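You operate a simulated robot arm through the tools that you are given. There is no shell and no other tool. Be economical: measure what you need, move in short steps, check, and stop when the job is done.

You run a simulated robot arm. Do the job below in one go: nothing can be reset, and whatever is moved stays where it is left.

Task
Fit the reference lens that the job card names.
Fine: beam closed for the swap and open again after; the old one in its slot, the clamp screw tight. Where these are worked on the way, their far stop is far enough and under half their travel is too little: clamp screw.

The check looks at the end state, three seconds after you hand in, the way a careful person would. Anything else that was tipped, shoved, dropped, spilled or broken makes it a failure.

Robot
A 6-joint arm with a two-finger parallel gripper on a trunk, on a base that drives. Base frame: it is fixed to the floor where the robot stands at the start and does not move with it; the origin is under the middle of the robot, x ahead of it, y to its left, z up. Readings come in mm, degrees, newtons and seconds.
With the tool pointing down near the work surface it reaches from about 300 to 700 mm from the robot's upright axis, wherever it stands. Its first joint turns from -166.0 to 166.0 degrees. Places, roughly: beam filter knob [800, -200, 900]; beam shutter lever [800, -200, 1200]; blue tip knob [800, -400, 1100]; carriage brake [200, -1700, 900]; carriage fine knob [200, -1600, 900]; case screw [0, 600, 800]; clamp screw [800, -400, 1100]; computer key [100, 400, 300]; interferometer [1100, -100, 1100]; interferometer mount [900, -500, 1000]; invert key [600, 100, 800]; laser key [800, -200, 1100]; main switch [800, -200, 1000]; mask key [500, 200, 800]; mean key [600, 200, 800]; measure key [500, 100, 800]. Payload 4.1 kg.
The tool frame sits at the grasp point between the pads (the TCP): z along the fingers, y along the line on which they close. The tips reach 23 mm beyond it. Largest opening 94 mm; finger width 38, thickness 10; the body of the gripper, 54 by 96 mm, starts 39 mm behind the TCP.
Orientation is that of the tool frame in the base frame, as a unit quaternion [x, y, z, w]. With the fingers straight down and closing along the base's y, the tool's x points along the base's -x, its y along +y and its z along -z.

Tools
- The arm moves only by the tool arm_command. Its argument "steps" is text: rows parted by semicolons, each of 7 numbers parted by spaces: the shift along the base's x, y, z in mm, then the turn, a rotation vector about the base's x, y, z in degrees, then the finger opening in mm, from 0 to 94. In form: tx ty tz ax ay az jaw; .... A call has 1 to 10 rows; each row shifts and turns the commanded pose from where the row before left it. Rows are played at 5 a second. More than 50 mm and 8.6 degrees between two rows, or a gripper value outside its range, and nothing of the call is played. A pose out of reach is approached as far as the arm can. The call stops where the force on the tool passes 90 N (or 10 N more than at its start, if that is more) or the arm is blocked; 0.2 s more then pass. Each finger travels about 45 mm/s and halts on what it meets, pressing with about 44 N; the grip force reading is that of the motor and also rises with nothing between the fingers. The clock runs only during rows and for 0.2 s after the last one: add rows that do not move to give the fingers time. It gives the time, the measured TCP pose, the force on the tool (base axes), the opening and the grip force at its end, in the units of the frame above (readings bear some noise), with the torque about the TCP (base axes, N m) and any sound that the robot's microphone picked up, and new pictures: "views" is both (left out), scene, wrist or none.
- Cameras (640 x 400 px; columns grow to the right, rows downward): "scene" is now at [8.5, 183.3, 1563.5]; the picture's right is [0.25, -0.97, 0.00], its down [-0.78, -0.20, -0.59] and it looks along [0.57, 0.15, -0.81] (base axes); focal length 214 px, centre (320, 200). "wrist" rides on the gripper at [86, 16, -74] in the tool frame; the picture's right is [-0.18, 0.98, 0.00], its down [-0.58, -0.11, -0.81] and it looks along [-0.79, -0.15, 0.59] (tool axes); focal length 243 px, centre (320, 200). There is no depth. A picture from a camera that has moved, and an enlarged one, comes with that camera's place and axes in the base frame and with its lens.
- slide_trunk(by): slides the trunk up (or, below 0, down) by that many mm; the arm and the scene camera ride with it, the base frame stays. It gives what a move gives, with no picture.
- roll_base(legs): drives the robot by 1 to 6 legs, each [ahead, turn to the left] in mm and degrees, along the robot's own axes; the way and the turn of a leg run together, so that a leg with both is an arc; at most 1500 mm and 180 degrees a leg. The arm and the cameras ride along, it lands a little off, and it stops where it bumps. It gives what a move gives, and a new picture of the scene camera.
- head_to(pan, tilt): turns the head with the scene camera to pan (to the left, within 155 degrees either way) and tilt (down, from -29 to 69), counted from straight ahead of the robot. It gives what a move gives, and a new picture of the scene camera.
- zoom(camera, box): a new picture of the part [left, top, right, bottom] of that camera's present view, enlarged. No time passes.
- job_done(): hands the job in; it is judged then, once.

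Work in short steps. Places have to be worked out from the pictures, the camera data and where the tool is seen: move nearer, look again, correct. Check each grasp and each placing, and mend what went wrong. You have 120 turns and 260 pictures in all, those below and enlarged ones among them. Open the gripper and draw the arm clear of the work before you hand the job in, unless the task says otherwise; then end with one line.

The tools are called as a command line: name --argument value ..., lists and objects as JSON in quotes. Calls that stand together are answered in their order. arm_command: Moves the arm, as the interface text tells. Its arguments: {"type":"object","properties":{"steps":{"type":"string"},"views":{"type":"string","enum":["both","scene","wrist","none"]}},"required":["steps"]} The other tools are called the same way: slide_trunk (by) slides the trunk up or down; roll_base (legs) drives the base; head_to (pan, tilt) turns the head that bears the scene camera; zoom (camera, box) takes an enlarged picture of a part of a camera's view; job_done () hands the job in.

At the start:

```text
time_s: 0.0
position: [292.6, -47.8, 1410.5]
orientation: [0.0, 1.0, 0.0, 0.0]
ft_force: [-0.3, 0.3, 0.2]
torque: [-0.02, -0.01, 0.01]
width: 94.0
grip_force: 0.1
trunk travel left (down, up): [-541.0, 49.0]
robot x, y, heading: [-0.2, -0.2, 0.2]
head pan, tilt: [14.5, 53.8]
```

scene: 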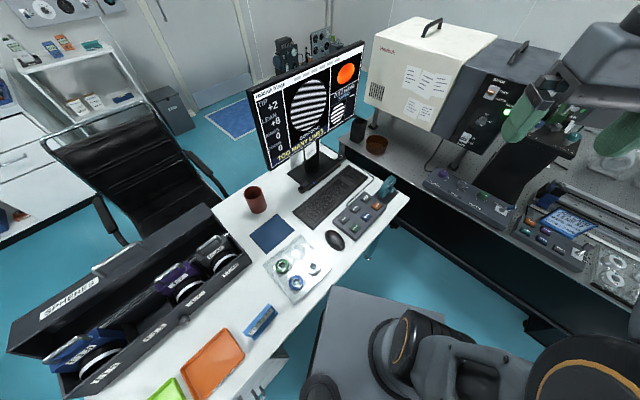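
wrist: 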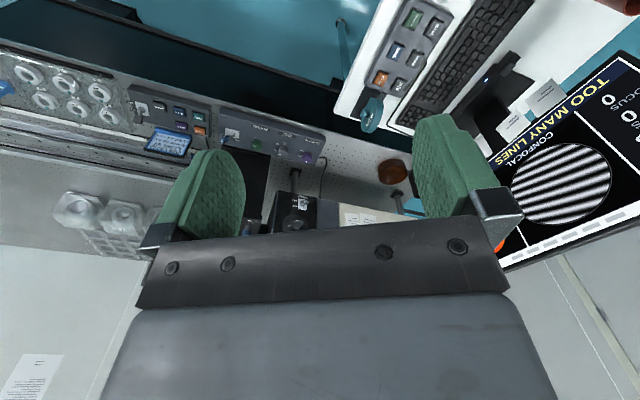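

The first pictures show a desk with a lens case on the left and the interferometer on the right. I zoom in on the case and the interferometer to find the job card.

zoom --camera "scene" --box '[0, 200, 320, 400]'

zoom --camera "scene" --box '[360, 10, 640, 185]'

head_to --pan -25 --tilt 30

```text
2.00 times, centred on (160, 300) of scene
camera zoom: at [8.5, 183.3, 1563.5], right [0.25, -0.97, 0.0], down [-0.78, -0.2, -0.59], along [0.57, 0.15, -0.81], focal length 429 px, centre (640, 0)
```

zoom: 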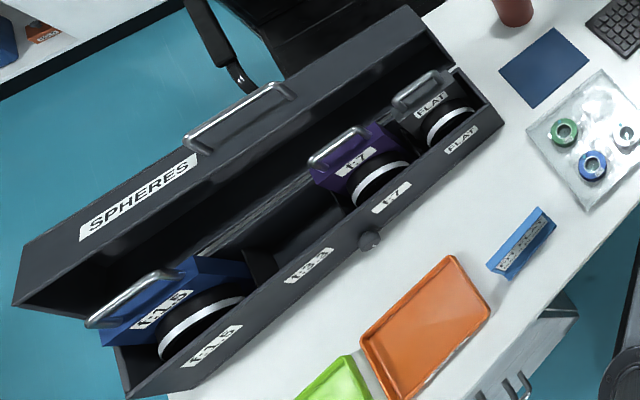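

```text
2.29 times, centred on (500, 98) of scene
camera zoom: at [8.5, 183.3, 1563.5], right [0.25, -0.97, 0.0], down [-0.78, -0.2, -0.59], along [0.57, 0.15, -0.81], focal length 490 px, centre (-91, 434)
```

zoom: 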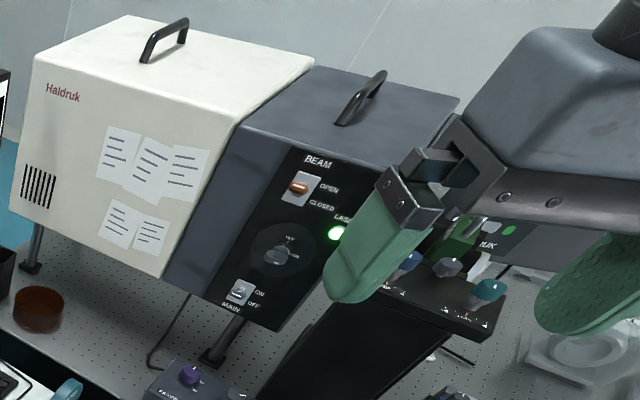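

```text
time_s: 1.1
position: [293.1, -48.2, 1409.9]
orientation: [0.0, 1.0, 0.0, 0.0]
ft_force: [-0.3, 0.7, 0.0]
torque: [0.06, -0.01, 0.0]
width: 93.8
grip_force: 0.1
trunk travel left (down, up): [-541.0, 49.0]
robot x, y, heading: [1.0, -5.4, 0.0]
head pan, tilt: [-25.0, 30.0]
camera scene: at [19.4, 126.8, 1597.9], right [-0.42, -0.91, 0.0], down [-0.45, 0.21, -0.87], along [0.79, -0.37, -0.5], focal length 214 px, centre (320, 200)
```

scene: 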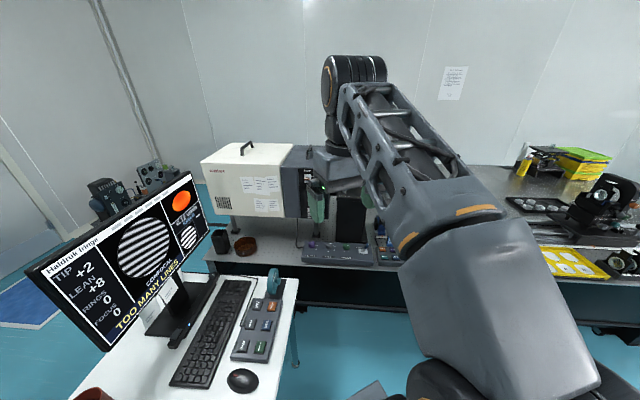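

Slots are 1:1.5, 1:3.3 (empty), 1:7 and FLAT, so the mounted one is probably 1:3.3. I look for the job card on the papers.

zoom --camera "scene" --box '[430, 60, 480, 105]'

zoom --camera "scene" --box '[200, 130, 360, 230]'

zoom --camera "scene" --box '[100, 260, 260, 360]'

zoom --camera "scene" --box '[480, 130, 640, 280]'

```text
8.89 times, centred on (455, 82) of scene
camera zoom: at [19.4, 126.8, 1597.9], right [-0.42, -0.91, 0.0], down [-0.45, 0.21, -0.87], along [0.79, -0.37, -0.5], focal length 1906 px, centre (-880, 1244)
```

zoom: 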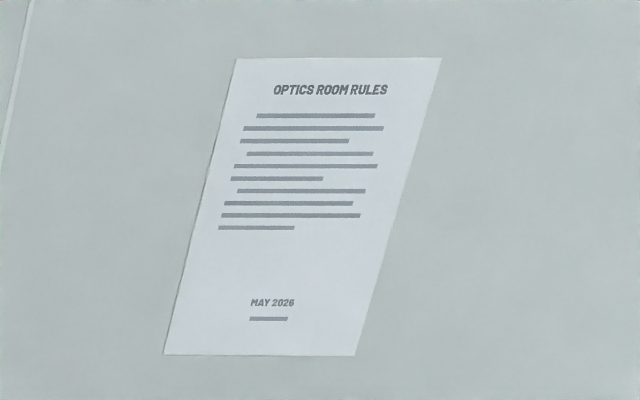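

```text
4.00 times, centred on (280, 180) of scene
camera zoom: at [19.4, 126.8, 1597.9], right [-0.42, -0.91, 0.0], down [-0.45, 0.21, -0.87], along [0.79, -0.37, -0.5], focal length 858 px, centre (480, 280)
```

zoom: 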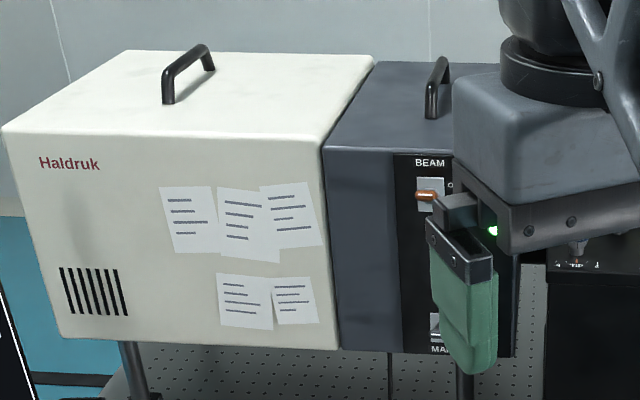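

```text
4.00 times, centred on (180, 310) of scene
camera zoom: at [19.4, 126.8, 1597.9], right [-0.42, -0.91, 0.0], down [-0.45, 0.21, -0.87], along [0.79, -0.37, -0.5], focal length 858 px, centre (880, -240)
```

zoom: 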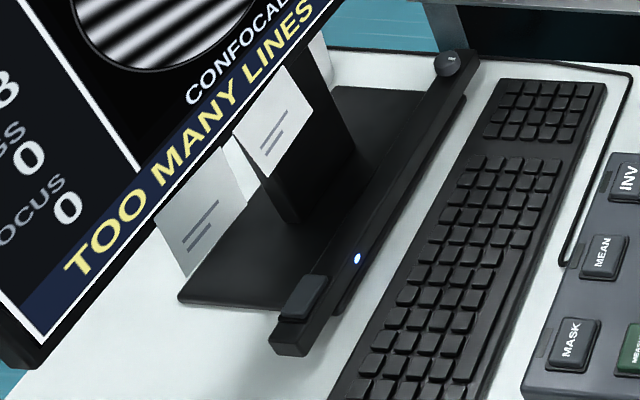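

```text
2.67 times, centred on (560, 205) of scene
camera zoom: at [19.4, 126.8, 1597.9], right [-0.42, -0.91, 0.0], down [-0.45, 0.21, -0.87], along [0.79, -0.37, -0.5], focal length 572 px, centre (-320, 187)
```

zoom: 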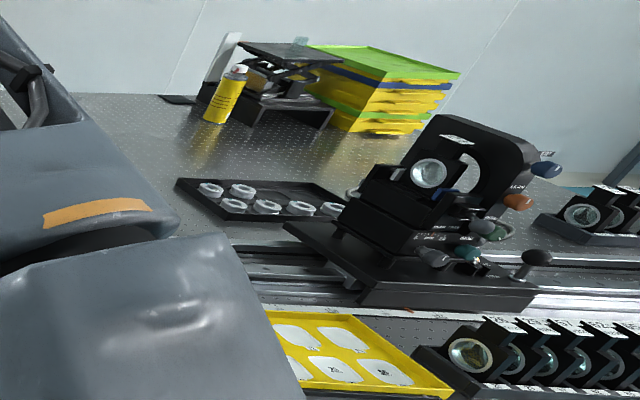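

Papers here have no legible job. Next I look left over the desk (the small blue stand there) and elsewhere.

head_to --pan 60 --tilt 60

zoom --camera "scene" --box '[300, 180, 620, 380]'

```text
time_s: 2.6
position: [293.4, -48.2, 1410.5]
orientation: [0.001, 1.0, 0.001, 0.0]
ft_force: [0.5, -0.3, -0.4]
torque: [-0.02, -0.01, -0.03]
width: 93.8
grip_force: 0.1
trunk travel left (down, up): [-541.0, 49.0]
robot x, y, heading: [-1.3, -1.7, 0.1]
head pan, tilt: [60.0, 60.0]
camera scene: at [-29.2, 222.7, 1555.9], right [0.87, -0.5, 0.0], down [-0.43, -0.75, -0.5], along [0.25, 0.43, -0.87], focal length 214 px, centre (320, 200)
```

scene: 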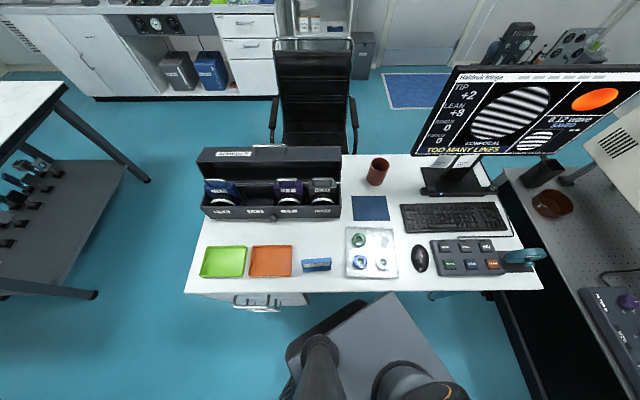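

```text
2.00 times, centred on (460, 280) of scene
camera zoom: at [-29.2, 222.7, 1555.9], right [0.87, -0.5, 0.0], down [-0.43, -0.75, -0.5], along [0.25, 0.43, -0.87], focal length 429 px, centre (40, 40)
```

zoom: 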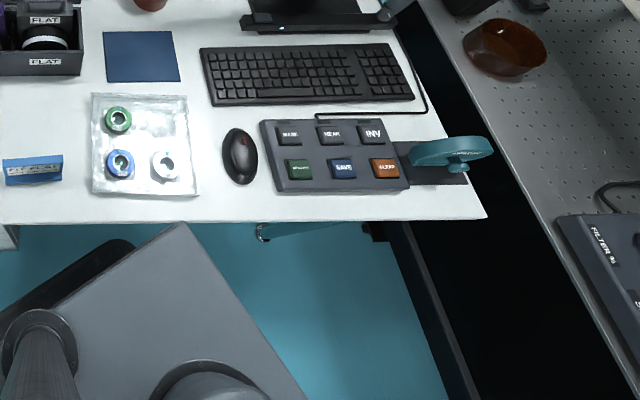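

zoom --camera "scene" --box '[195, 140, 345, 234]'

zoom --camera "scene" --box '[290, 240, 350, 280]'

zoom --camera "scene" --box '[410, 60, 640, 200]'

head_to --pan -100 --tilt 35

head_to --pan 120 --tilt 35

```text
4.26 times, centred on (270, 187) of scene
camera zoom: at [-29.2, 222.7, 1555.9], right [0.87, -0.5, 0.0], down [-0.43, -0.75, -0.5], along [0.25, 0.43, -0.87], focal length 913 px, centre (533, 255)
```

zoom: 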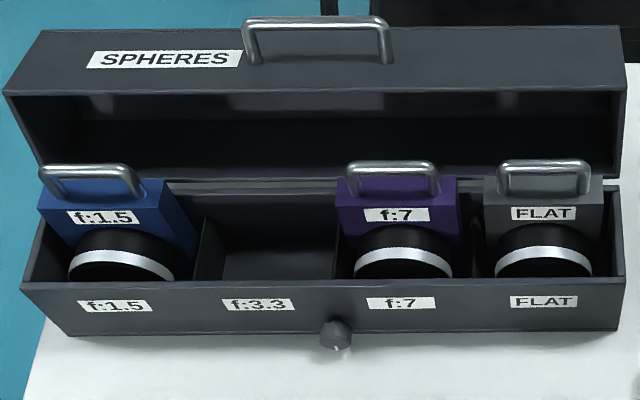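

```text
10.00 times, centred on (320, 260) of scene
camera zoom: at [-29.2, 222.7, 1555.9], right [0.87, -0.5, 0.0], down [-0.43, -0.75, -0.5], along [0.25, 0.43, -0.87], focal length 2145 px, centre (320, -400)
```

zoom: 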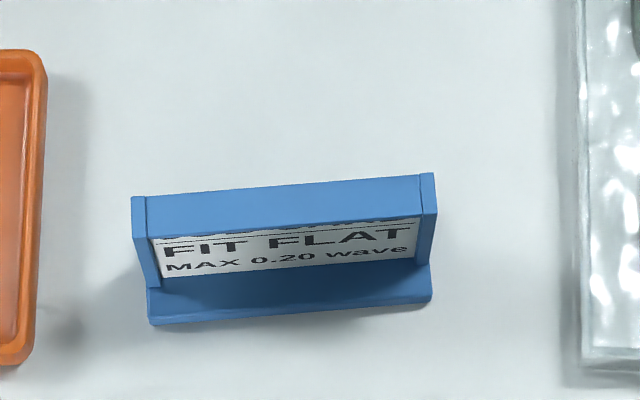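

```text
2.78 times, centred on (525, 130) of scene
camera zoom: at [-29.2, 222.7, 1555.9], right [0.87, -0.5, 0.0], down [-0.43, -0.75, -0.5], along [0.25, 0.43, -0.87], focal length 597 px, centre (-250, 395)
```

zoom: 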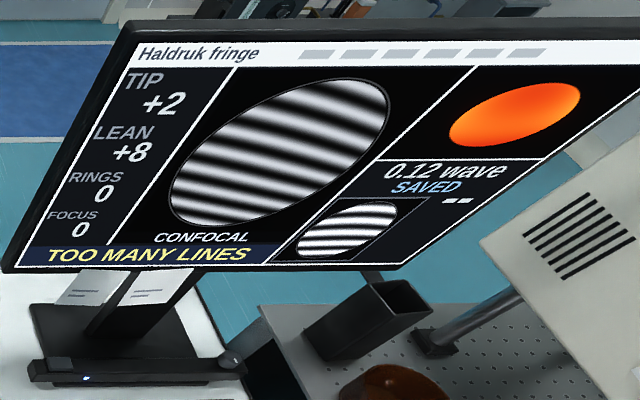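

```text
time_s: 5.1
position: [293.0, -46.9, 1410.1]
orientation: [0.001, 1.0, 0.0, 0.0]
ft_force: [0.1, -0.9, 0.2]
torque: [0.0, 0.0, 0.0]
width: 93.9
grip_force: 0.2
trunk travel left (down, up): [-541.0, 49.0]
robot x, y, heading: [-1.1, -3.7, -0.0]
head pan, tilt: [-100.0, 35.0]
camera scene: at [-77.8, 78.2, 1590.2], right [-0.98, 0.17, 0.0], down [0.1, 0.56, -0.82], along [-0.14, -0.81, -0.57], focal length 214 px, centre (320, 200)
```

scene: 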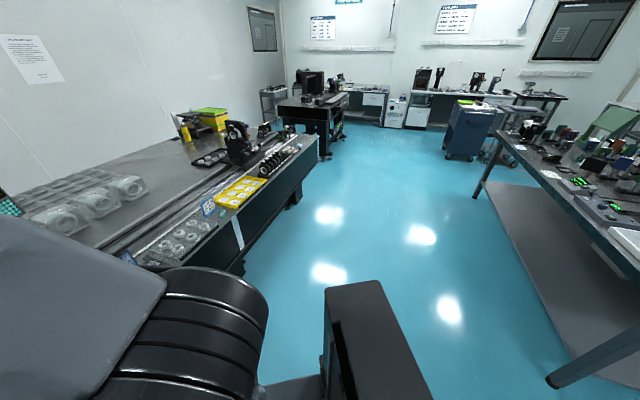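

```text
time_s: 8.3
position: [292.2, -48.2, 1408.8]
orientation: [0.0, 1.0, 0.0, 0.0]
ft_force: [-0.6, 0.3, -0.5]
torque: [-0.02, 0.01, -0.01]
width: 94.2
grip_force: 0.1
trunk travel left (down, up): [-541.0, 49.0]
robot x, y, heading: [-2.1, -4.2, 0.0]
head pan, tilt: [120.0, 35.0]
camera scene: at [-106.6, 241.2, 1590.2], right [0.87, 0.5, 0.0], down [0.29, -0.5, -0.82], along [-0.41, 0.71, -0.57], focal length 214 px, centre (320, 200)
```

scene: 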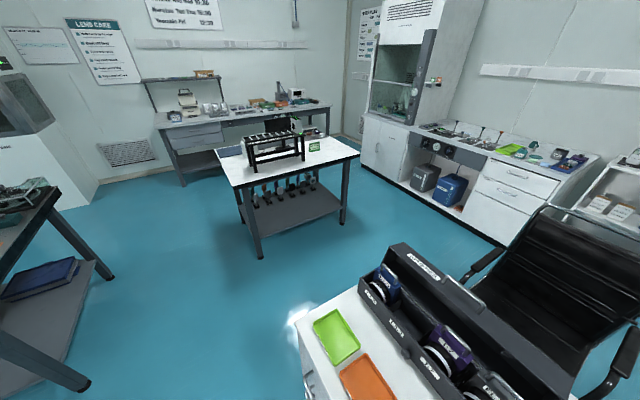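

The job card reads "FIT FLAT". I read the posters for any rules, then look at the interferometer front.

zoom --camera "scene" --box '[0, 0, 230, 90]'

head_to --pan -20 --tilt 40

arm_command --steps "0 40 0 0 0 0 94; 0 50 0 0 0 0 94; 0 50 0 0 0 0 94; 0 50 0 0 0 0 94; 0 50 0 0 0 0 94; 0 50 0 0 0 0 94"

```text
2.78 times, centred on (115, 45) of scene
camera zoom: at [-106.6, 241.2, 1590.2], right [0.87, 0.5, 0.0], down [0.29, -0.5, -0.82], along [-0.41, 0.71, -0.57], focal length 597 px, centre (890, 631)
```

zoom: 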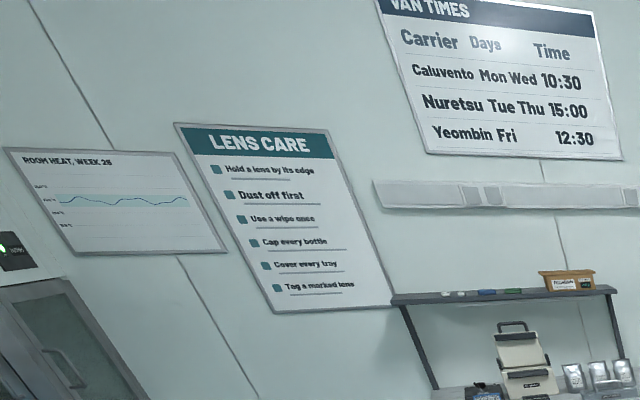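

```text
time_s: 10.5
position: [293.6, -48.5, 1410.6]
orientation: [0.0, 1.0, 0.001, -0.001]
ft_force: [0.6, -0.4, -0.5]
torque: [-0.03, 0.01, 0.03]
width: 94.0
grip_force: 0.2
trunk travel left (down, up): [-541.0, 49.0]
robot x, y, heading: [0.5, -5.2, 0.0]
head pan, tilt: [-20.0, 40.0]
camera scene: at [17.3, 135.9, 1582.6], right [-0.34, -0.94, 0.0], down [-0.6, 0.22, -0.77], along [0.72, -0.26, -0.64], focal length 214 px, centre (320, 200)
```

scene: 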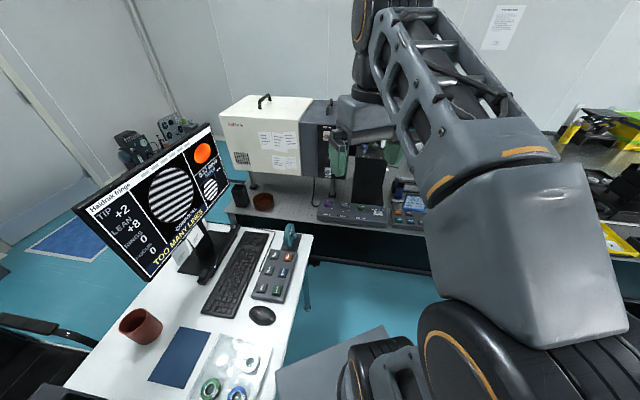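

```text
time_s: 11.9
position: [291.6, 242.9, 1408.4]
orientation: [0.0, 1.0, 0.0, 0.001]
ft_force: [0.5, 1.4, -1.5]
torque: [-0.01, 0.01, 0.02]
width: 94.1
grip_force: 0.0
trunk travel left (down, up): [-541.0, 49.0]
robot x, y, heading: [1.1, -2.5, -0.0]
head pan, tilt: [-20.0, 40.0]
camera scene: at [17.6, 137.1, 1582.5], right [-0.34, -0.94, 0.0], down [-0.6, 0.22, -0.77], along [0.72, -0.26, -0.64], focal length 214 px, centre (320, 200)
camera wrist: at [205.2, 259.6, 1483.9], right [0.18, 0.98, 0.0], down [0.58, -0.11, 0.81], along [0.79, -0.15, -0.59], focal length 243 px, centre (320, 200)
```

scene: 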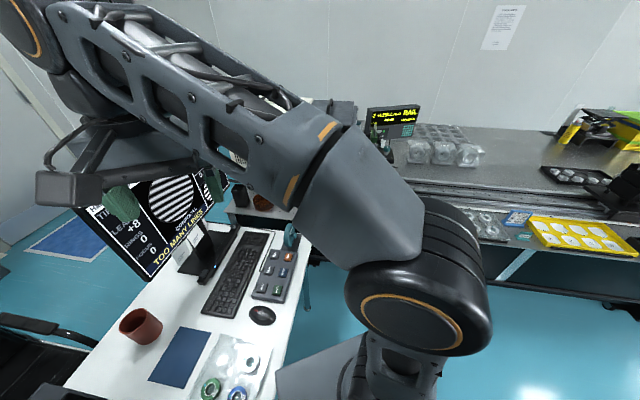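
wrist: 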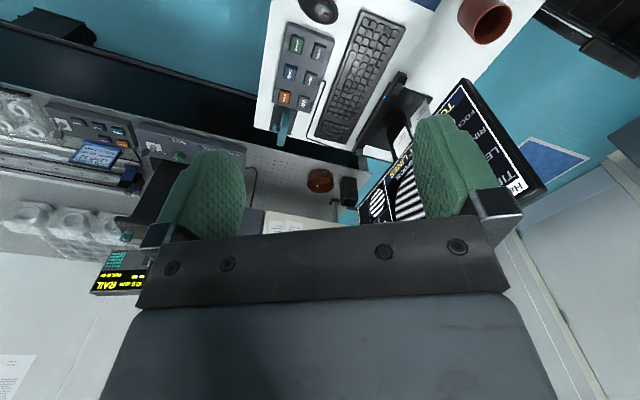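

The arm hides the interferometer; I swing it to the right of the view instead.

arm_command --steps "0 -50 0 0 0 0 94; 0 -50 0 0 0 0 94; 0 -50 0 0 0 0 94; 0 -50 0 0 0 0 94; 0 -50 0 0 0 0 94; 0 -50 0 0 0 0 94; 0 -50 0 0 0 0 94; 0 -50 0 0 0 0 94; 0 -50 0 0 0 0 94; 0 -50 0 0 0 0 94" --views "none"

arm_command --steps "0 -50 0 0 0 0 94; -20 -50 0 0 0 0 94; -20 -50 0 0 0 0 94; -50 -30 0 0 0 0 94; -50 -20 0 0 0 0 94; 0 0 0 0 0 0 94"

```text
time_s: 14.1
position: [291.1, -260.0, 1407.6]
orientation: [-0.001, 1.0, 0.0, 0.0]
ft_force: [0.1, -0.6, -0.2]
torque: [-0.02, 0.04, -0.02]
width: 94.0
grip_force: 0.0
trunk travel left (down, up): [-541.0, 49.0]
robot x, y, heading: [-0.8, -4.1, -0.2]
head pan, tilt: [-20.0, 40.0]
```

```text
refused: row 2 steps farther than a row can; nothing moved
```

arm_command --steps "0 -50 0 0 0 0 94; -15 -45 0 0 0 0 94; -20 -45 0 0 0 0 94; -40 -30 0 0 0 0 94; -40 -20 0 0 0 0 94; 0 0 0 0 0 0 94" --views "scene"

```text
time_s: 15.5
position: [171.5, -436.8, 1383.1]
orientation: [0.0, 1.0, -0.001, -0.001]
ft_force: [0.0, -0.6, -0.4]
torque: [0.0, -0.02, 0.02]
width: 93.9
grip_force: 0.0
out of reach, approached as far as the arm can: row 2, 3, 4, 5
trunk travel left (down, up): [-541.0, 49.0]
robot x, y, heading: [-4.7, -5.7, -0.2]
head pan, tilt: [-20.0, 40.0]
camera scene: at [17.4, 135.6, 1582.6], right [-0.34, -0.94, 0.0], down [-0.6, 0.22, -0.77], along [0.72, -0.26, -0.64], focal length 214 px, centre (320, 200)
```

scene: 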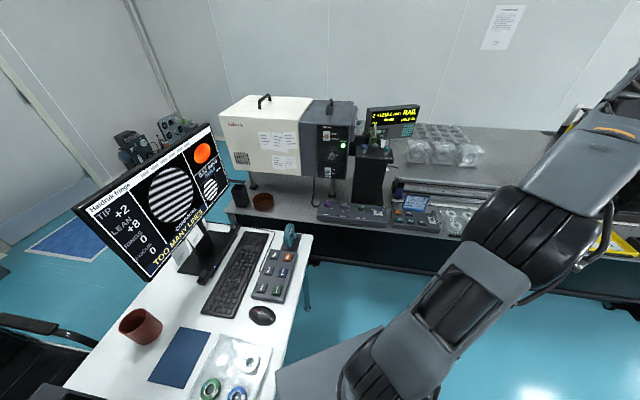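

zoom --camera "scene" --box '[300, 90, 460, 230]'

zoom --camera "scene" --box '[345, 100, 425, 170]'

```text
2.86 times, centred on (380, 160) of scene
camera zoom: at [17.4, 135.6, 1582.6], right [-0.34, -0.94, 0.0], down [-0.6, 0.22, -0.77], along [0.72, -0.26, -0.64], focal length 613 px, centre (149, 314)
```

zoom: 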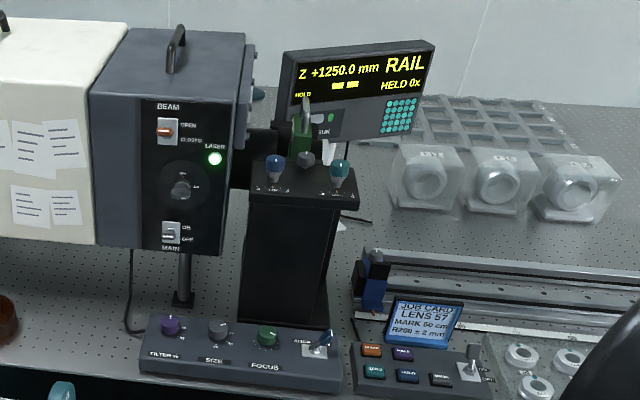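

```text
5.71 times, centred on (385, 135) of scene
camera zoom: at [17.4, 135.6, 1582.6], right [-0.34, -0.94, 0.0], down [-0.6, 0.22, -0.77], along [0.72, -0.26, -0.64], focal length 1226 px, centre (-51, 571)
```

zoom: 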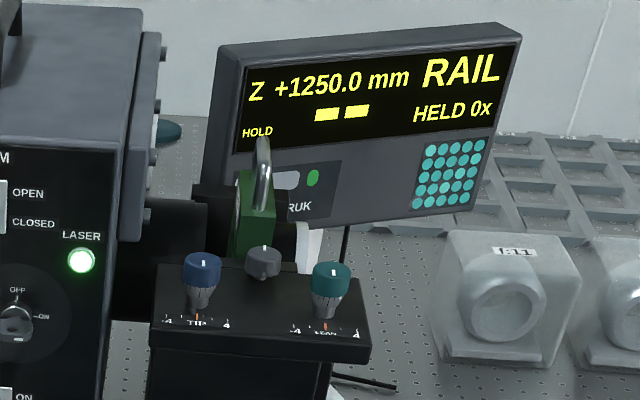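

The desk card says "FIT FLAT" (the rail card is about a test lens, LENS 57). Table and desk both lie turned about -30° in the base frame; I turn the robot square to the optical table.

roll_base --legs '[[0, -30]]'

head_to --pan 0 --tilt 45

zoom --camera "scene" --box '[160, 60, 480, 260]'

```text
time_s: 17.4
position: [-67.0, -463.8, 1380.8]
orientation: [0.259, 0.966, 0.0, 0.001]
ft_force: [0.8, 0.0, -0.7]
torque: [-0.02, -0.04, -0.03]
width: 94.0
grip_force: 0.0
trunk travel left (down, up): [-541.0, 49.0]
robot x, y, heading: [-1.2, -2.4, -30.0]
head pan, tilt: [-20.0, 40.0]
camera scene: at [82.9, 107.5, 1582.6], right [-0.77, -0.64, 0.0], down [-0.41, 0.49, -0.77], along [0.49, -0.59, -0.64], focal length 214 px, centre (320, 200)
```

scene: 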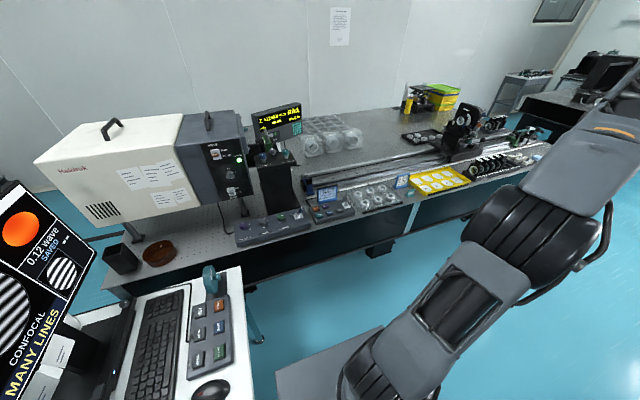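

```text
time_s: 18.2
position: [-67.8, -463.7, 1381.7]
orientation: [0.259, 0.966, -0.001, -0.001]
ft_force: [0.3, -0.6, 0.7]
torque: [-0.03, 0.02, 0.0]
width: 93.8
grip_force: 0.0
trunk travel left (down, up): [-541.0, 49.0]
robot x, y, heading: [0.4, -2.7, -30.1]
head pan, tilt: [0.0, 45.0]
camera scene: at [98.9, 131.9, 1575.4], right [-0.5, -0.87, 0.0], down [-0.61, 0.35, -0.71], along [0.61, -0.35, -0.71], focal length 214 px, centre (320, 200)
```

scene: 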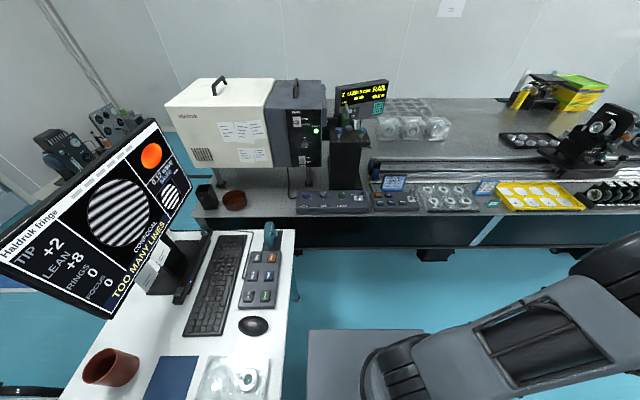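

```text
2.00 times, centred on (320, 160) of scene
camera zoom: at [98.9, 131.9, 1575.4], right [-0.5, -0.87, 0.0], down [-0.61, 0.35, -0.71], along [0.61, -0.35, -0.71], focal length 429 px, centre (320, 280)
```

zoom: 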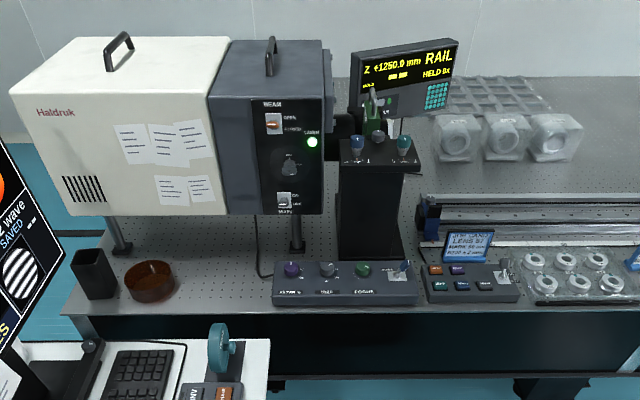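

The table is now square ahead. I drive 280 mm ahead, keeping the deck short of the table edge.

roll_base --legs '[[280, 0]]'

zoom --camera "scene" --box '[220, 40, 440, 180]'

```text
time_s: 20.1
position: [175.3, -604.3, 1382.6]
orientation: [0.259, 0.966, -0.001, -0.001]
ft_force: [0.3, 0.4, 0.1]
torque: [-0.02, 0.02, 0.0]
width: 94.3
grip_force: 0.3
trunk travel left (down, up): [-541.0, 49.0]
robot x, y, heading: [240.4, -146.7, -30.1]
head pan, tilt: [0.0, 45.0]
camera scene: at [341.9, -8.0, 1575.4], right [-0.5, -0.87, 0.0], down [-0.61, 0.35, -0.71], along [0.61, -0.35, -0.71], focal length 214 px, centre (320, 200)
```

scene: 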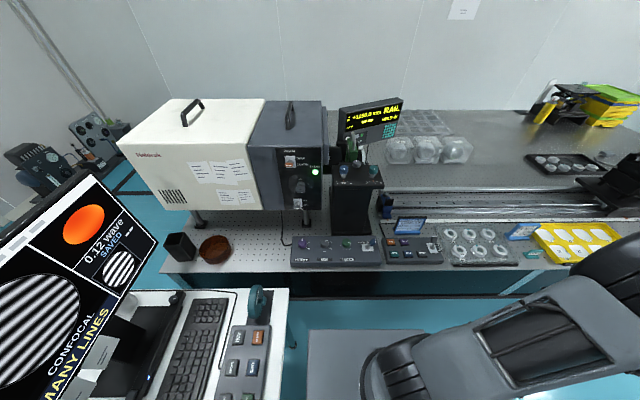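

```text
2.86 times, centred on (330, 110) of scene
camera zoom: at [341.9, -8.0, 1575.4], right [-0.5, -0.87, 0.0], down [-0.61, 0.35, -0.71], along [0.61, -0.35, -0.71], focal length 613 px, centre (291, 457)
```

zoom: 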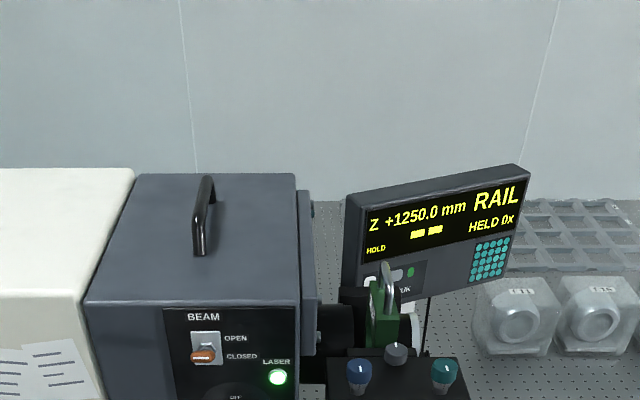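

Triangulated: clamp screw at about a=969,b=18,z=1100 (a into the table, b left), shutter lever about a=844,b=253,z=1188. I zoom on lever and mount for details.

zoom --camera "scene" --box '[270, 135, 330, 215]'

zoom --camera "scene" --box '[320, 115, 400, 195]'

```text
5.00 times, centred on (300, 175) of scene
camera zoom: at [341.9, -8.0, 1575.4], right [-0.5, -0.87, 0.0], down [-0.61, 0.35, -0.71], along [0.61, -0.35, -0.71], focal length 1072 px, centre (420, 325)
```

zoom: 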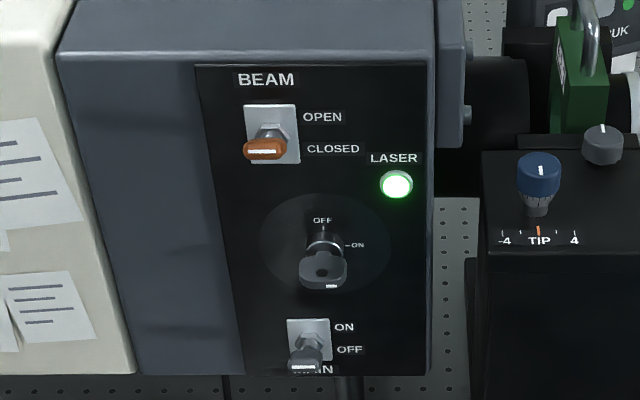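

```text
5.00 times, centred on (360, 155) of scene
camera zoom: at [341.9, -8.0, 1575.4], right [-0.5, -0.87, 0.0], down [-0.61, 0.35, -0.71], along [0.61, -0.35, -0.71], focal length 1072 px, centre (120, 425)
```

zoom: 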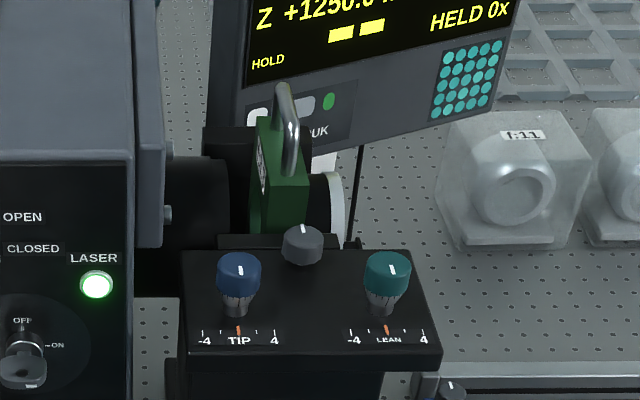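

I lower the trunk 200 mm for a flatter view of the panel and the mount.

slide_trunk --by -200

head_to --pan -5 --tilt 25

zoom --camera "scene" --box '[240, 110, 400, 250]'

```text
time_s: 22.3
position: [174.7, -604.3, 1182.8]
orientation: [0.259, 0.966, -0.001, 0.0]
ft_force: [0.3, 0.8, 0.0]
torque: [-0.02, 0.0, -0.02]
width: 93.9
grip_force: 0.1
trunk travel left (down, up): [-341.0, 249.0]
robot x, y, heading: [239.1, -145.3, -29.8]
head pan, tilt: [0.0, 45.0]
```

```text
time_s: 23.1
position: [174.7, -603.6, 1181.7]
orientation: [0.259, 0.966, -0.001, 0.0]
ft_force: [0.0, 0.1, -0.4]
torque: [-0.01, 0.0, -0.02]
width: 94.0
grip_force: 0.0
trunk travel left (down, up): [-341.0, 249.0]
robot x, y, heading: [242.8, -140.0, -30.0]
head pan, tilt: [-5.0, 25.0]
camera scene: at [346.4, -19.8, 1405.9], right [-0.57, -0.82, 0.0], down [-0.35, 0.24, -0.91], along [0.74, -0.52, -0.42], focal length 214 px, centre (320, 200)
```

scene: 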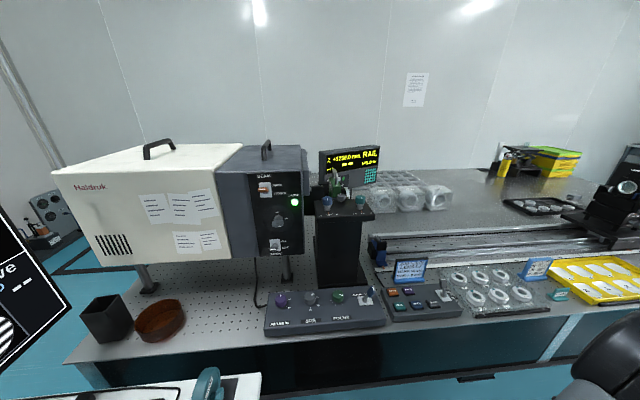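

```text
2.86 times, centred on (320, 180) of scene
camera zoom: at [346.4, -19.8, 1405.9], right [-0.57, -0.82, 0.0], down [-0.35, 0.24, -0.91], along [0.74, -0.52, -0.42], focal length 613 px, centre (320, 257)
```

zoom: 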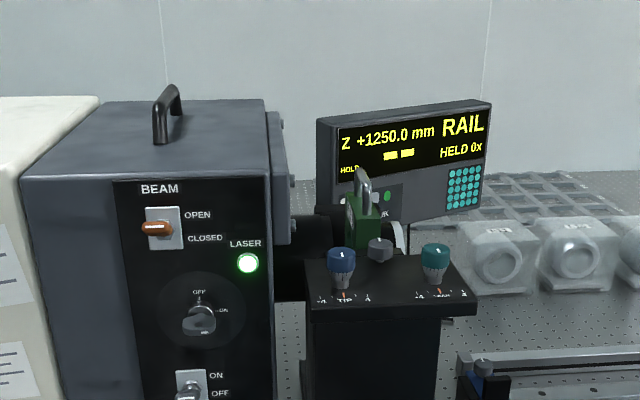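

The flatter view shows the lever up at OPEN; knob tip about a=835,b=256,z=1193, panel face near a=860. I bring the arm forward and across, towards a=600,b=250,z=1300.

arm_command --steps "43.3 -25 0 0 0 0 94; 43.3 -25 0 0 0 0 94; 40 0 28 0 0 0 60; 25 43.2 0 0 0 0 30; 25 43.2 0 0 0 0 0; 25 43.2 0 0 0 0 0; 25 43.2 0 0 0 0 0; 25 43.2 0 0 0 0 0; 25 43.2 0 0 0 0 0; 25 43.2 0 0 0 0 0" --views "none"

arm_command --steps "25 43.2 0 0 0 0 0; 25 43.2 0 0 0 0 0; 25 43.2 0 0 0 0 0; 25 43.2 0 0 0 0 0; 25 43.2 0 -4 -6.9 0 0; 25 43.2 0 -4 -6.9 0 0; 0 0 40 -4 -6.9 0 0; 0 0 30 -4 -6.9 0 0; 0 0 0 -4 -6.9 0 0; 0 0 0 0 0 0 0"

```text
time_s: 25.4
position: [477.6, -328.4, 1177.6]
orientation: [0.259, 0.966, -0.001, 0.002]
ft_force: [-0.4, -0.2, -0.2]
torque: [0.04, -0.01, 0.01]
width: 0.0
grip_force: 42.4
out of reach, approached as far as the arm can: row 1, 2, 3
trunk travel left (down, up): [-341.0, 249.0]
robot x, y, heading: [240.7, -146.0, -30.0]
head pan, tilt: [-5.0, 25.0]
```

```text
time_s: 27.6
position: [627.7, -69.8, 1246.6]
orientation: [0.243, 0.908, -0.09, 0.33]
ft_force: [0.3, -0.2, 0.5]
torque: [0.01, 0.02, 0.02]
width: 0.1
grip_force: 42.0
trunk travel left (down, up): [-341.0, 249.0]
robot x, y, heading: [242.7, -140.2, -29.8]
head pan, tilt: [-5.0, 25.0]
camera scene: at [346.3, -19.7, 1405.9], right [-0.57, -0.82, 0.0], down [-0.35, 0.24, -0.91], along [0.74, -0.52, -0.42], focal length 214 px, centre (320, 200)
camera wrist: at [537.0, 2.2, 1248.4], right [0.61, 0.78, 0.12], down [-0.12, -0.05, 0.99], along [0.78, -0.62, 0.06], focal length 243 px, centre (320, 200)
```

scene: 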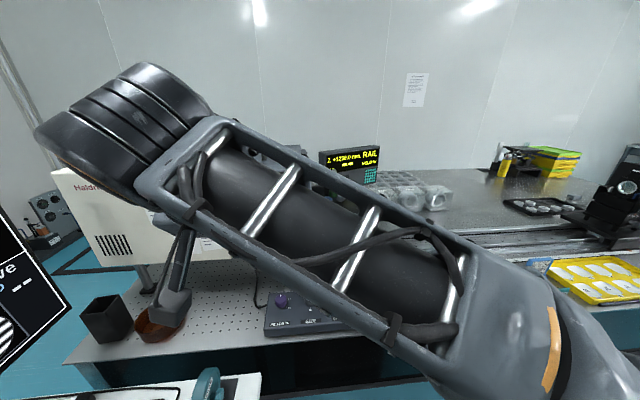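
wrist: 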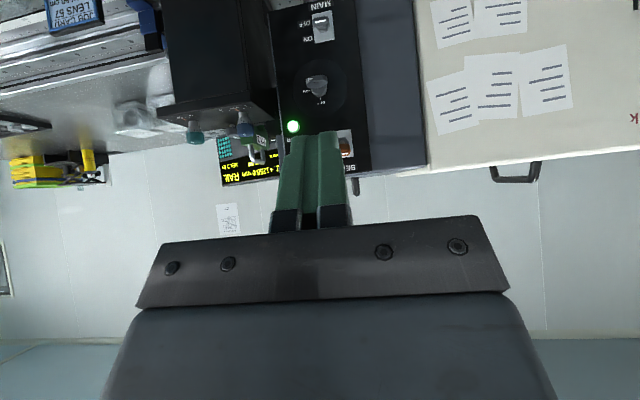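

Wrist view puts the knob at b≈260, z≈1193. I advance 235 mm so the closed fingertips stand above the lever, and check.

arm_command --steps "41.6 -24 3 0 0 0 0; 41.6 -24 3 0 0 0 0; 43.1 -21.4 3 0 0 0 0; 43.1 -21.4 0 0 0 0 0; 35 -20 0 0 0 0 0; 0 0 0 0 0 0 0"

zoom --camera "wrist" --box '[240, 60, 400, 220]'

```text
time_s: 28.9
position: [832.3, -179.3, 1254.3]
orientation: [0.243, 0.909, -0.091, 0.327]
ft_force: [0.5, -0.2, -0.6]
torque: [-0.03, 0.0, -0.05]
width: 0.0
grip_force: 42.2
trunk travel left (down, up): [-341.0, 249.0]
robot x, y, heading: [238.3, -142.7, -29.8]
head pan, tilt: [-5.0, 25.0]
camera scene: at [347.5, -19.5, 1405.8], right [-0.57, -0.82, 0.0], down [-0.35, 0.24, -0.91], along [0.74, -0.52, -0.42], focal length 214 px, centre (320, 200)
camera wrist: at [741.8, -109.0, 1256.8], right [0.61, 0.78, 0.11], down [-0.11, -0.06, 0.99], along [0.78, -0.62, 0.05], focal length 243 px, centre (320, 200)
```

scene: 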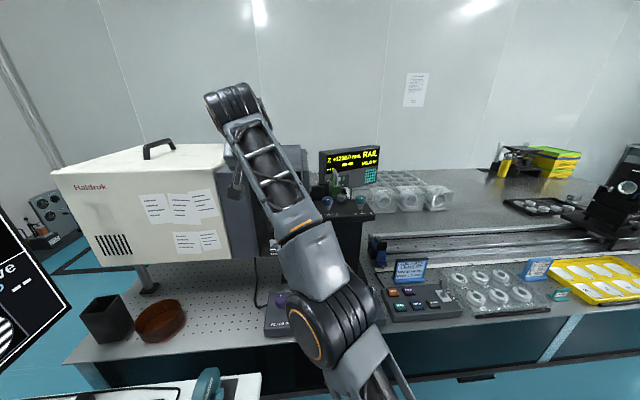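
wrist: 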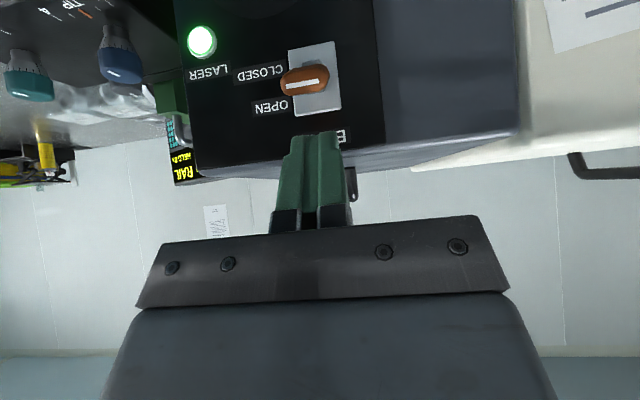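

```text
2.50 times, centred on (320, 140) of wrist
camera zoom: at [741.8, -109.0, 1256.8], right [0.61, 0.78, 0.11], down [-0.11, -0.06, 0.99], along [0.78, -0.62, 0.05], focal length 606 px, centre (320, 350)
```

zoom: 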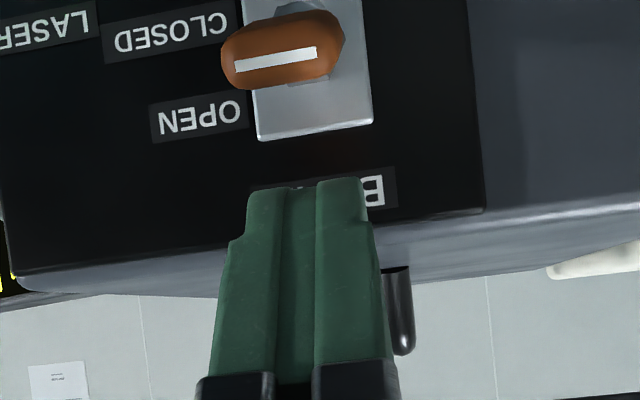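

Finger is 5 mm left of the knob and short by about 10 mm. I correct and press down slowly in small steps.

arm_command --steps "6.2 -9.3 -10 0 0 0 0; 0 0 -10 0 0 0 0; 0 0 -8 0 0 0 0; 0 0 -6 0 0 0 0; 0 0 -6 0 0 0 0; 0 0 0 0 0 0 0" --views "wrist"

zoom --camera "wrist" --box '[240, 60, 400, 220]'

```text
time_s: 30.4
position: [853.0, -187.0, 1231.3]
orientation: [0.243, 0.908, -0.09, 0.329]
ft_force: [-0.4, -0.1, 1.9]
torque: [-0.04, 0.04, -0.01]
width: 0.1
grip_force: 42.8
out of reach, approached as far as the arm can: row 2, 3, 4, 5
trunk travel left (down, up): [-341.0, 249.0]
robot x, y, heading: [242.2, -140.6, -29.8]
head pan, tilt: [-5.0, 25.0]
camera wrist: at [762.6, -116.3, 1233.3], right [0.62, 0.78, 0.11], down [-0.11, -0.06, 0.99], along [0.78, -0.62, 0.05], focal length 243 px, centre (320, 200)
```

wrist: 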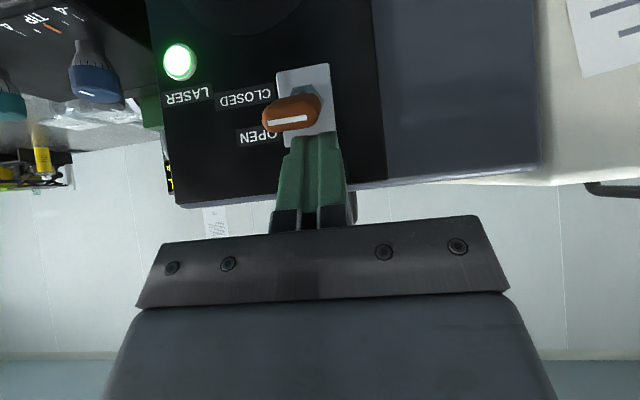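

```text
2.50 times, centred on (320, 140) of wrist
camera zoom: at [762.6, -116.3, 1233.3], right [0.62, 0.78, 0.11], down [-0.11, -0.06, 0.99], along [0.78, -0.62, 0.05], focal length 606 px, centre (320, 350)
```

zoom: 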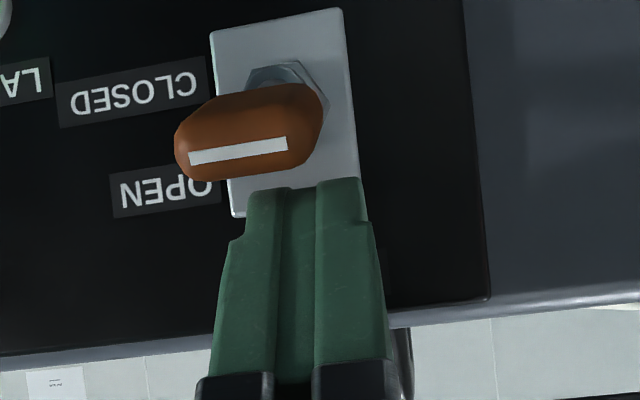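

The arm hit its reach limit (trunk too low/high) and the fingers sit 8 mm left of the knob. I back off, raise the trunk 150 mm, and come down again.

arm_command --steps "-34.6 20 10 0 0 0 0; 0 0 0 0 0 0 0" --views "none"

slide_trunk --by 150

arm_command --steps "0 0 -40 0 0 0 0; 0 0 -40 0 0 0 0; 0 0 -40 0 0 0 0; 0 0 -20 0 0 0 0; 0 0 0 0 0 0 0" --views "wrist"

```text
time_s: 30.9
position: [829.2, -166.4, 1251.8]
orientation: [0.243, 0.908, -0.09, 0.328]
ft_force: [-0.6, 0.1, 0.3]
torque: [-0.04, -0.05, 0.0]
width: 0.1
grip_force: 42.4
out of reach, approached as far as the arm can: row 1
trunk travel left (down, up): [-341.0, 249.0]
robot x, y, heading: [243.9, -141.7, -29.9]
head pan, tilt: [-5.0, 25.0]
```

```text
time_s: 32.7
position: [828.8, -166.1, 1401.8]
orientation: [0.244, 0.908, -0.09, 0.328]
ft_force: [0.3, 0.1, 0.2]
torque: [-0.01, 0.0, 0.02]
width: 0.1
grip_force: 42.8
trunk travel left (down, up): [-491.0, 99.0]
robot x, y, heading: [241.4, -137.3, -30.0]
head pan, tilt: [-5.0, 25.0]
```

```text
time_s: 33.9
position: [879.4, -154.5, 1347.6]
orientation: [0.243, 0.908, -0.09, 0.328]
ft_force: [0.3, 0.9, -0.2]
torque: [-0.01, 0.02, -0.01]
width: 0.1
grip_force: 42.3
out of reach, approached as far as the arm can: row 1, 2, 3, 4
trunk travel left (down, up): [-491.0, 99.0]
robot x, y, heading: [240.5, -146.1, -30.0]
head pan, tilt: [-5.0, 25.0]
camera wrist: at [789.2, -82.2, 1349.7], right [0.62, 0.78, 0.11], down [-0.11, -0.06, 0.99], along [0.78, -0.62, 0.05], focal length 243 px, centre (320, 200)
```

wrist: 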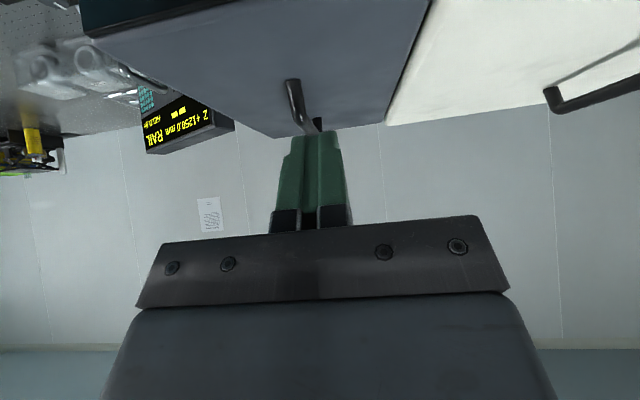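

The limit is opposite: this tilt needs the shoulder lower. I back off 120 mm and lower the trunk 280 mm.

arm_command --steps "-34.6 20 10 0 0 0 0; -34.6 20 10 0 0 0 0; -34.6 20 10 0 0 0 0; 0 0 0 0 0 0 0" --views "none"

slide_trunk --by -150

```text
time_s: 34.9
position: [804.6, -86.0, 1406.0]
orientation: [0.244, 0.908, -0.091, 0.329]
ft_force: [0.1, 0.1, 0.4]
torque: [0.01, 0.01, 0.02]
width: 0.0
grip_force: 42.7
out of reach, approached as far as the arm can: row 1, 2, 3
trunk travel left (down, up): [-491.0, 99.0]
robot x, y, heading: [244.0, -142.0, -29.8]
head pan, tilt: [-5.0, 25.0]
```

```text
time_s: 36.6
position: [804.1, -85.6, 1256.2]
orientation: [0.243, 0.908, -0.09, 0.328]
ft_force: [0.0, -0.3, -0.6]
torque: [0.01, -0.02, 0.02]
width: 0.2
grip_force: 42.3
trunk travel left (down, up): [-341.0, 249.0]
robot x, y, heading: [240.8, -141.8, -30.2]
head pan, tilt: [-5.0, 25.0]
```

slide_trunk --by -130

arm_command --steps "-34.6 20 40 0 0 0 0; 0 0 40 0 0 0 0; 0 0 40 0 0 0 0; -10 -17.3 0 0 0 0 0; -25 -43.3 0 0 0 0 0; 0 0 0 0 0 0 0"

```text
time_s: 38.2
position: [804.4, -86.4, 1125.6]
orientation: [0.243, 0.908, -0.091, 0.327]
ft_force: [-0.4, 0.2, 0.4]
torque: [0.03, 0.01, 0.02]
width: 0.0
grip_force: 42.7
trunk travel left (down, up): [-211.0, 379.0]
robot x, y, heading: [246.9, -136.8, -30.1]
head pan, tilt: [-5.0, 25.0]
```

```text
refused: row 1 steps farther than a row can; nothing moved
```

arm_command --steps "-17.3 10 40 0 0 0 0; 0 0 40 0 0 0 0; 0 0 40 0 0 0 0; -12 -20.8 0 0 0 0 0; -23.5 -40.7 0 0 0 0 0; 0 0 0 0 0 0 0"

```text
time_s: 39.6
position: [761.5, -101.5, 1163.4]
orientation: [0.243, 0.909, -0.09, 0.327]
ft_force: [-0.2, 0.6, -0.4]
torque: [0.01, -0.02, 0.0]
width: 0.4
grip_force: 42.4
out of reach, approached as far as the arm can: row 1, 2, 3, 4, 5
trunk travel left (down, up): [-211.0, 379.0]
robot x, y, heading: [241.5, -140.4, -30.1]
head pan, tilt: [-5.0, 25.0]
camera scene: at [346.5, -19.6, 1275.9], right [-0.57, -0.82, 0.0], down [-0.35, 0.24, -0.91], along [0.74, -0.52, -0.42], focal length 214 px, centre (320, 200)
camera wrist: at [671.3, -29.8, 1166.1], right [0.62, 0.78, 0.11], down [-0.11, -0.06, 0.99], along [0.78, -0.62, 0.05], focal length 243 px, centre (320, 200)
```

scene: 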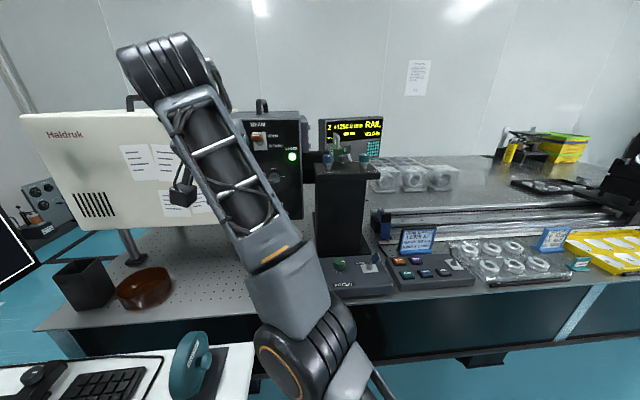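
wrist: 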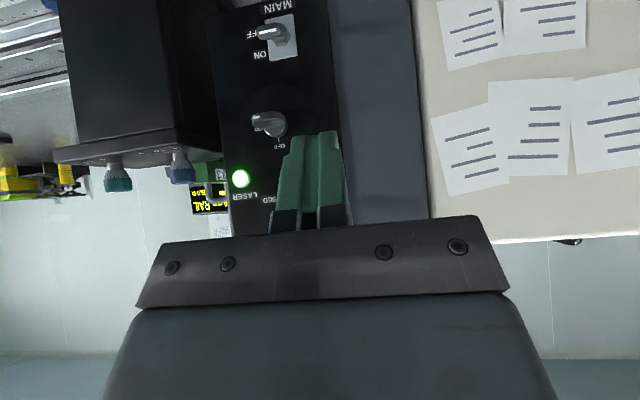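

The arm is fully straight and the solver sticks there; I should work with the trunk high and the arm bent. I draw the hand back and down to unlock the elbow.

arm_command --steps "-38 22 0 0 0 0 0; -38 22 0 0 0 0 0; -38 22 -20 0 0 0 0; -30 -10 -30 0 0 0 0; -30 -20 -30 0 0 0 0; 0 0 0 0 0 0 0" --views "none"

```text
time_s: 41.0
position: [608.2, -58.5, 1105.7]
orientation: [0.244, 0.908, -0.09, 0.329]
ft_force: [-0.4, -0.5, -0.7]
torque: [0.0, -0.01, -0.03]
width: 0.0
grip_force: 41.8
out of reach, approached as far as the arm can: row 1, 2, 3
trunk travel left (down, up): [-211.0, 379.0]
robot x, y, heading: [240.7, -140.7, -30.1]
head pan, tilt: [-5.0, 25.0]
```

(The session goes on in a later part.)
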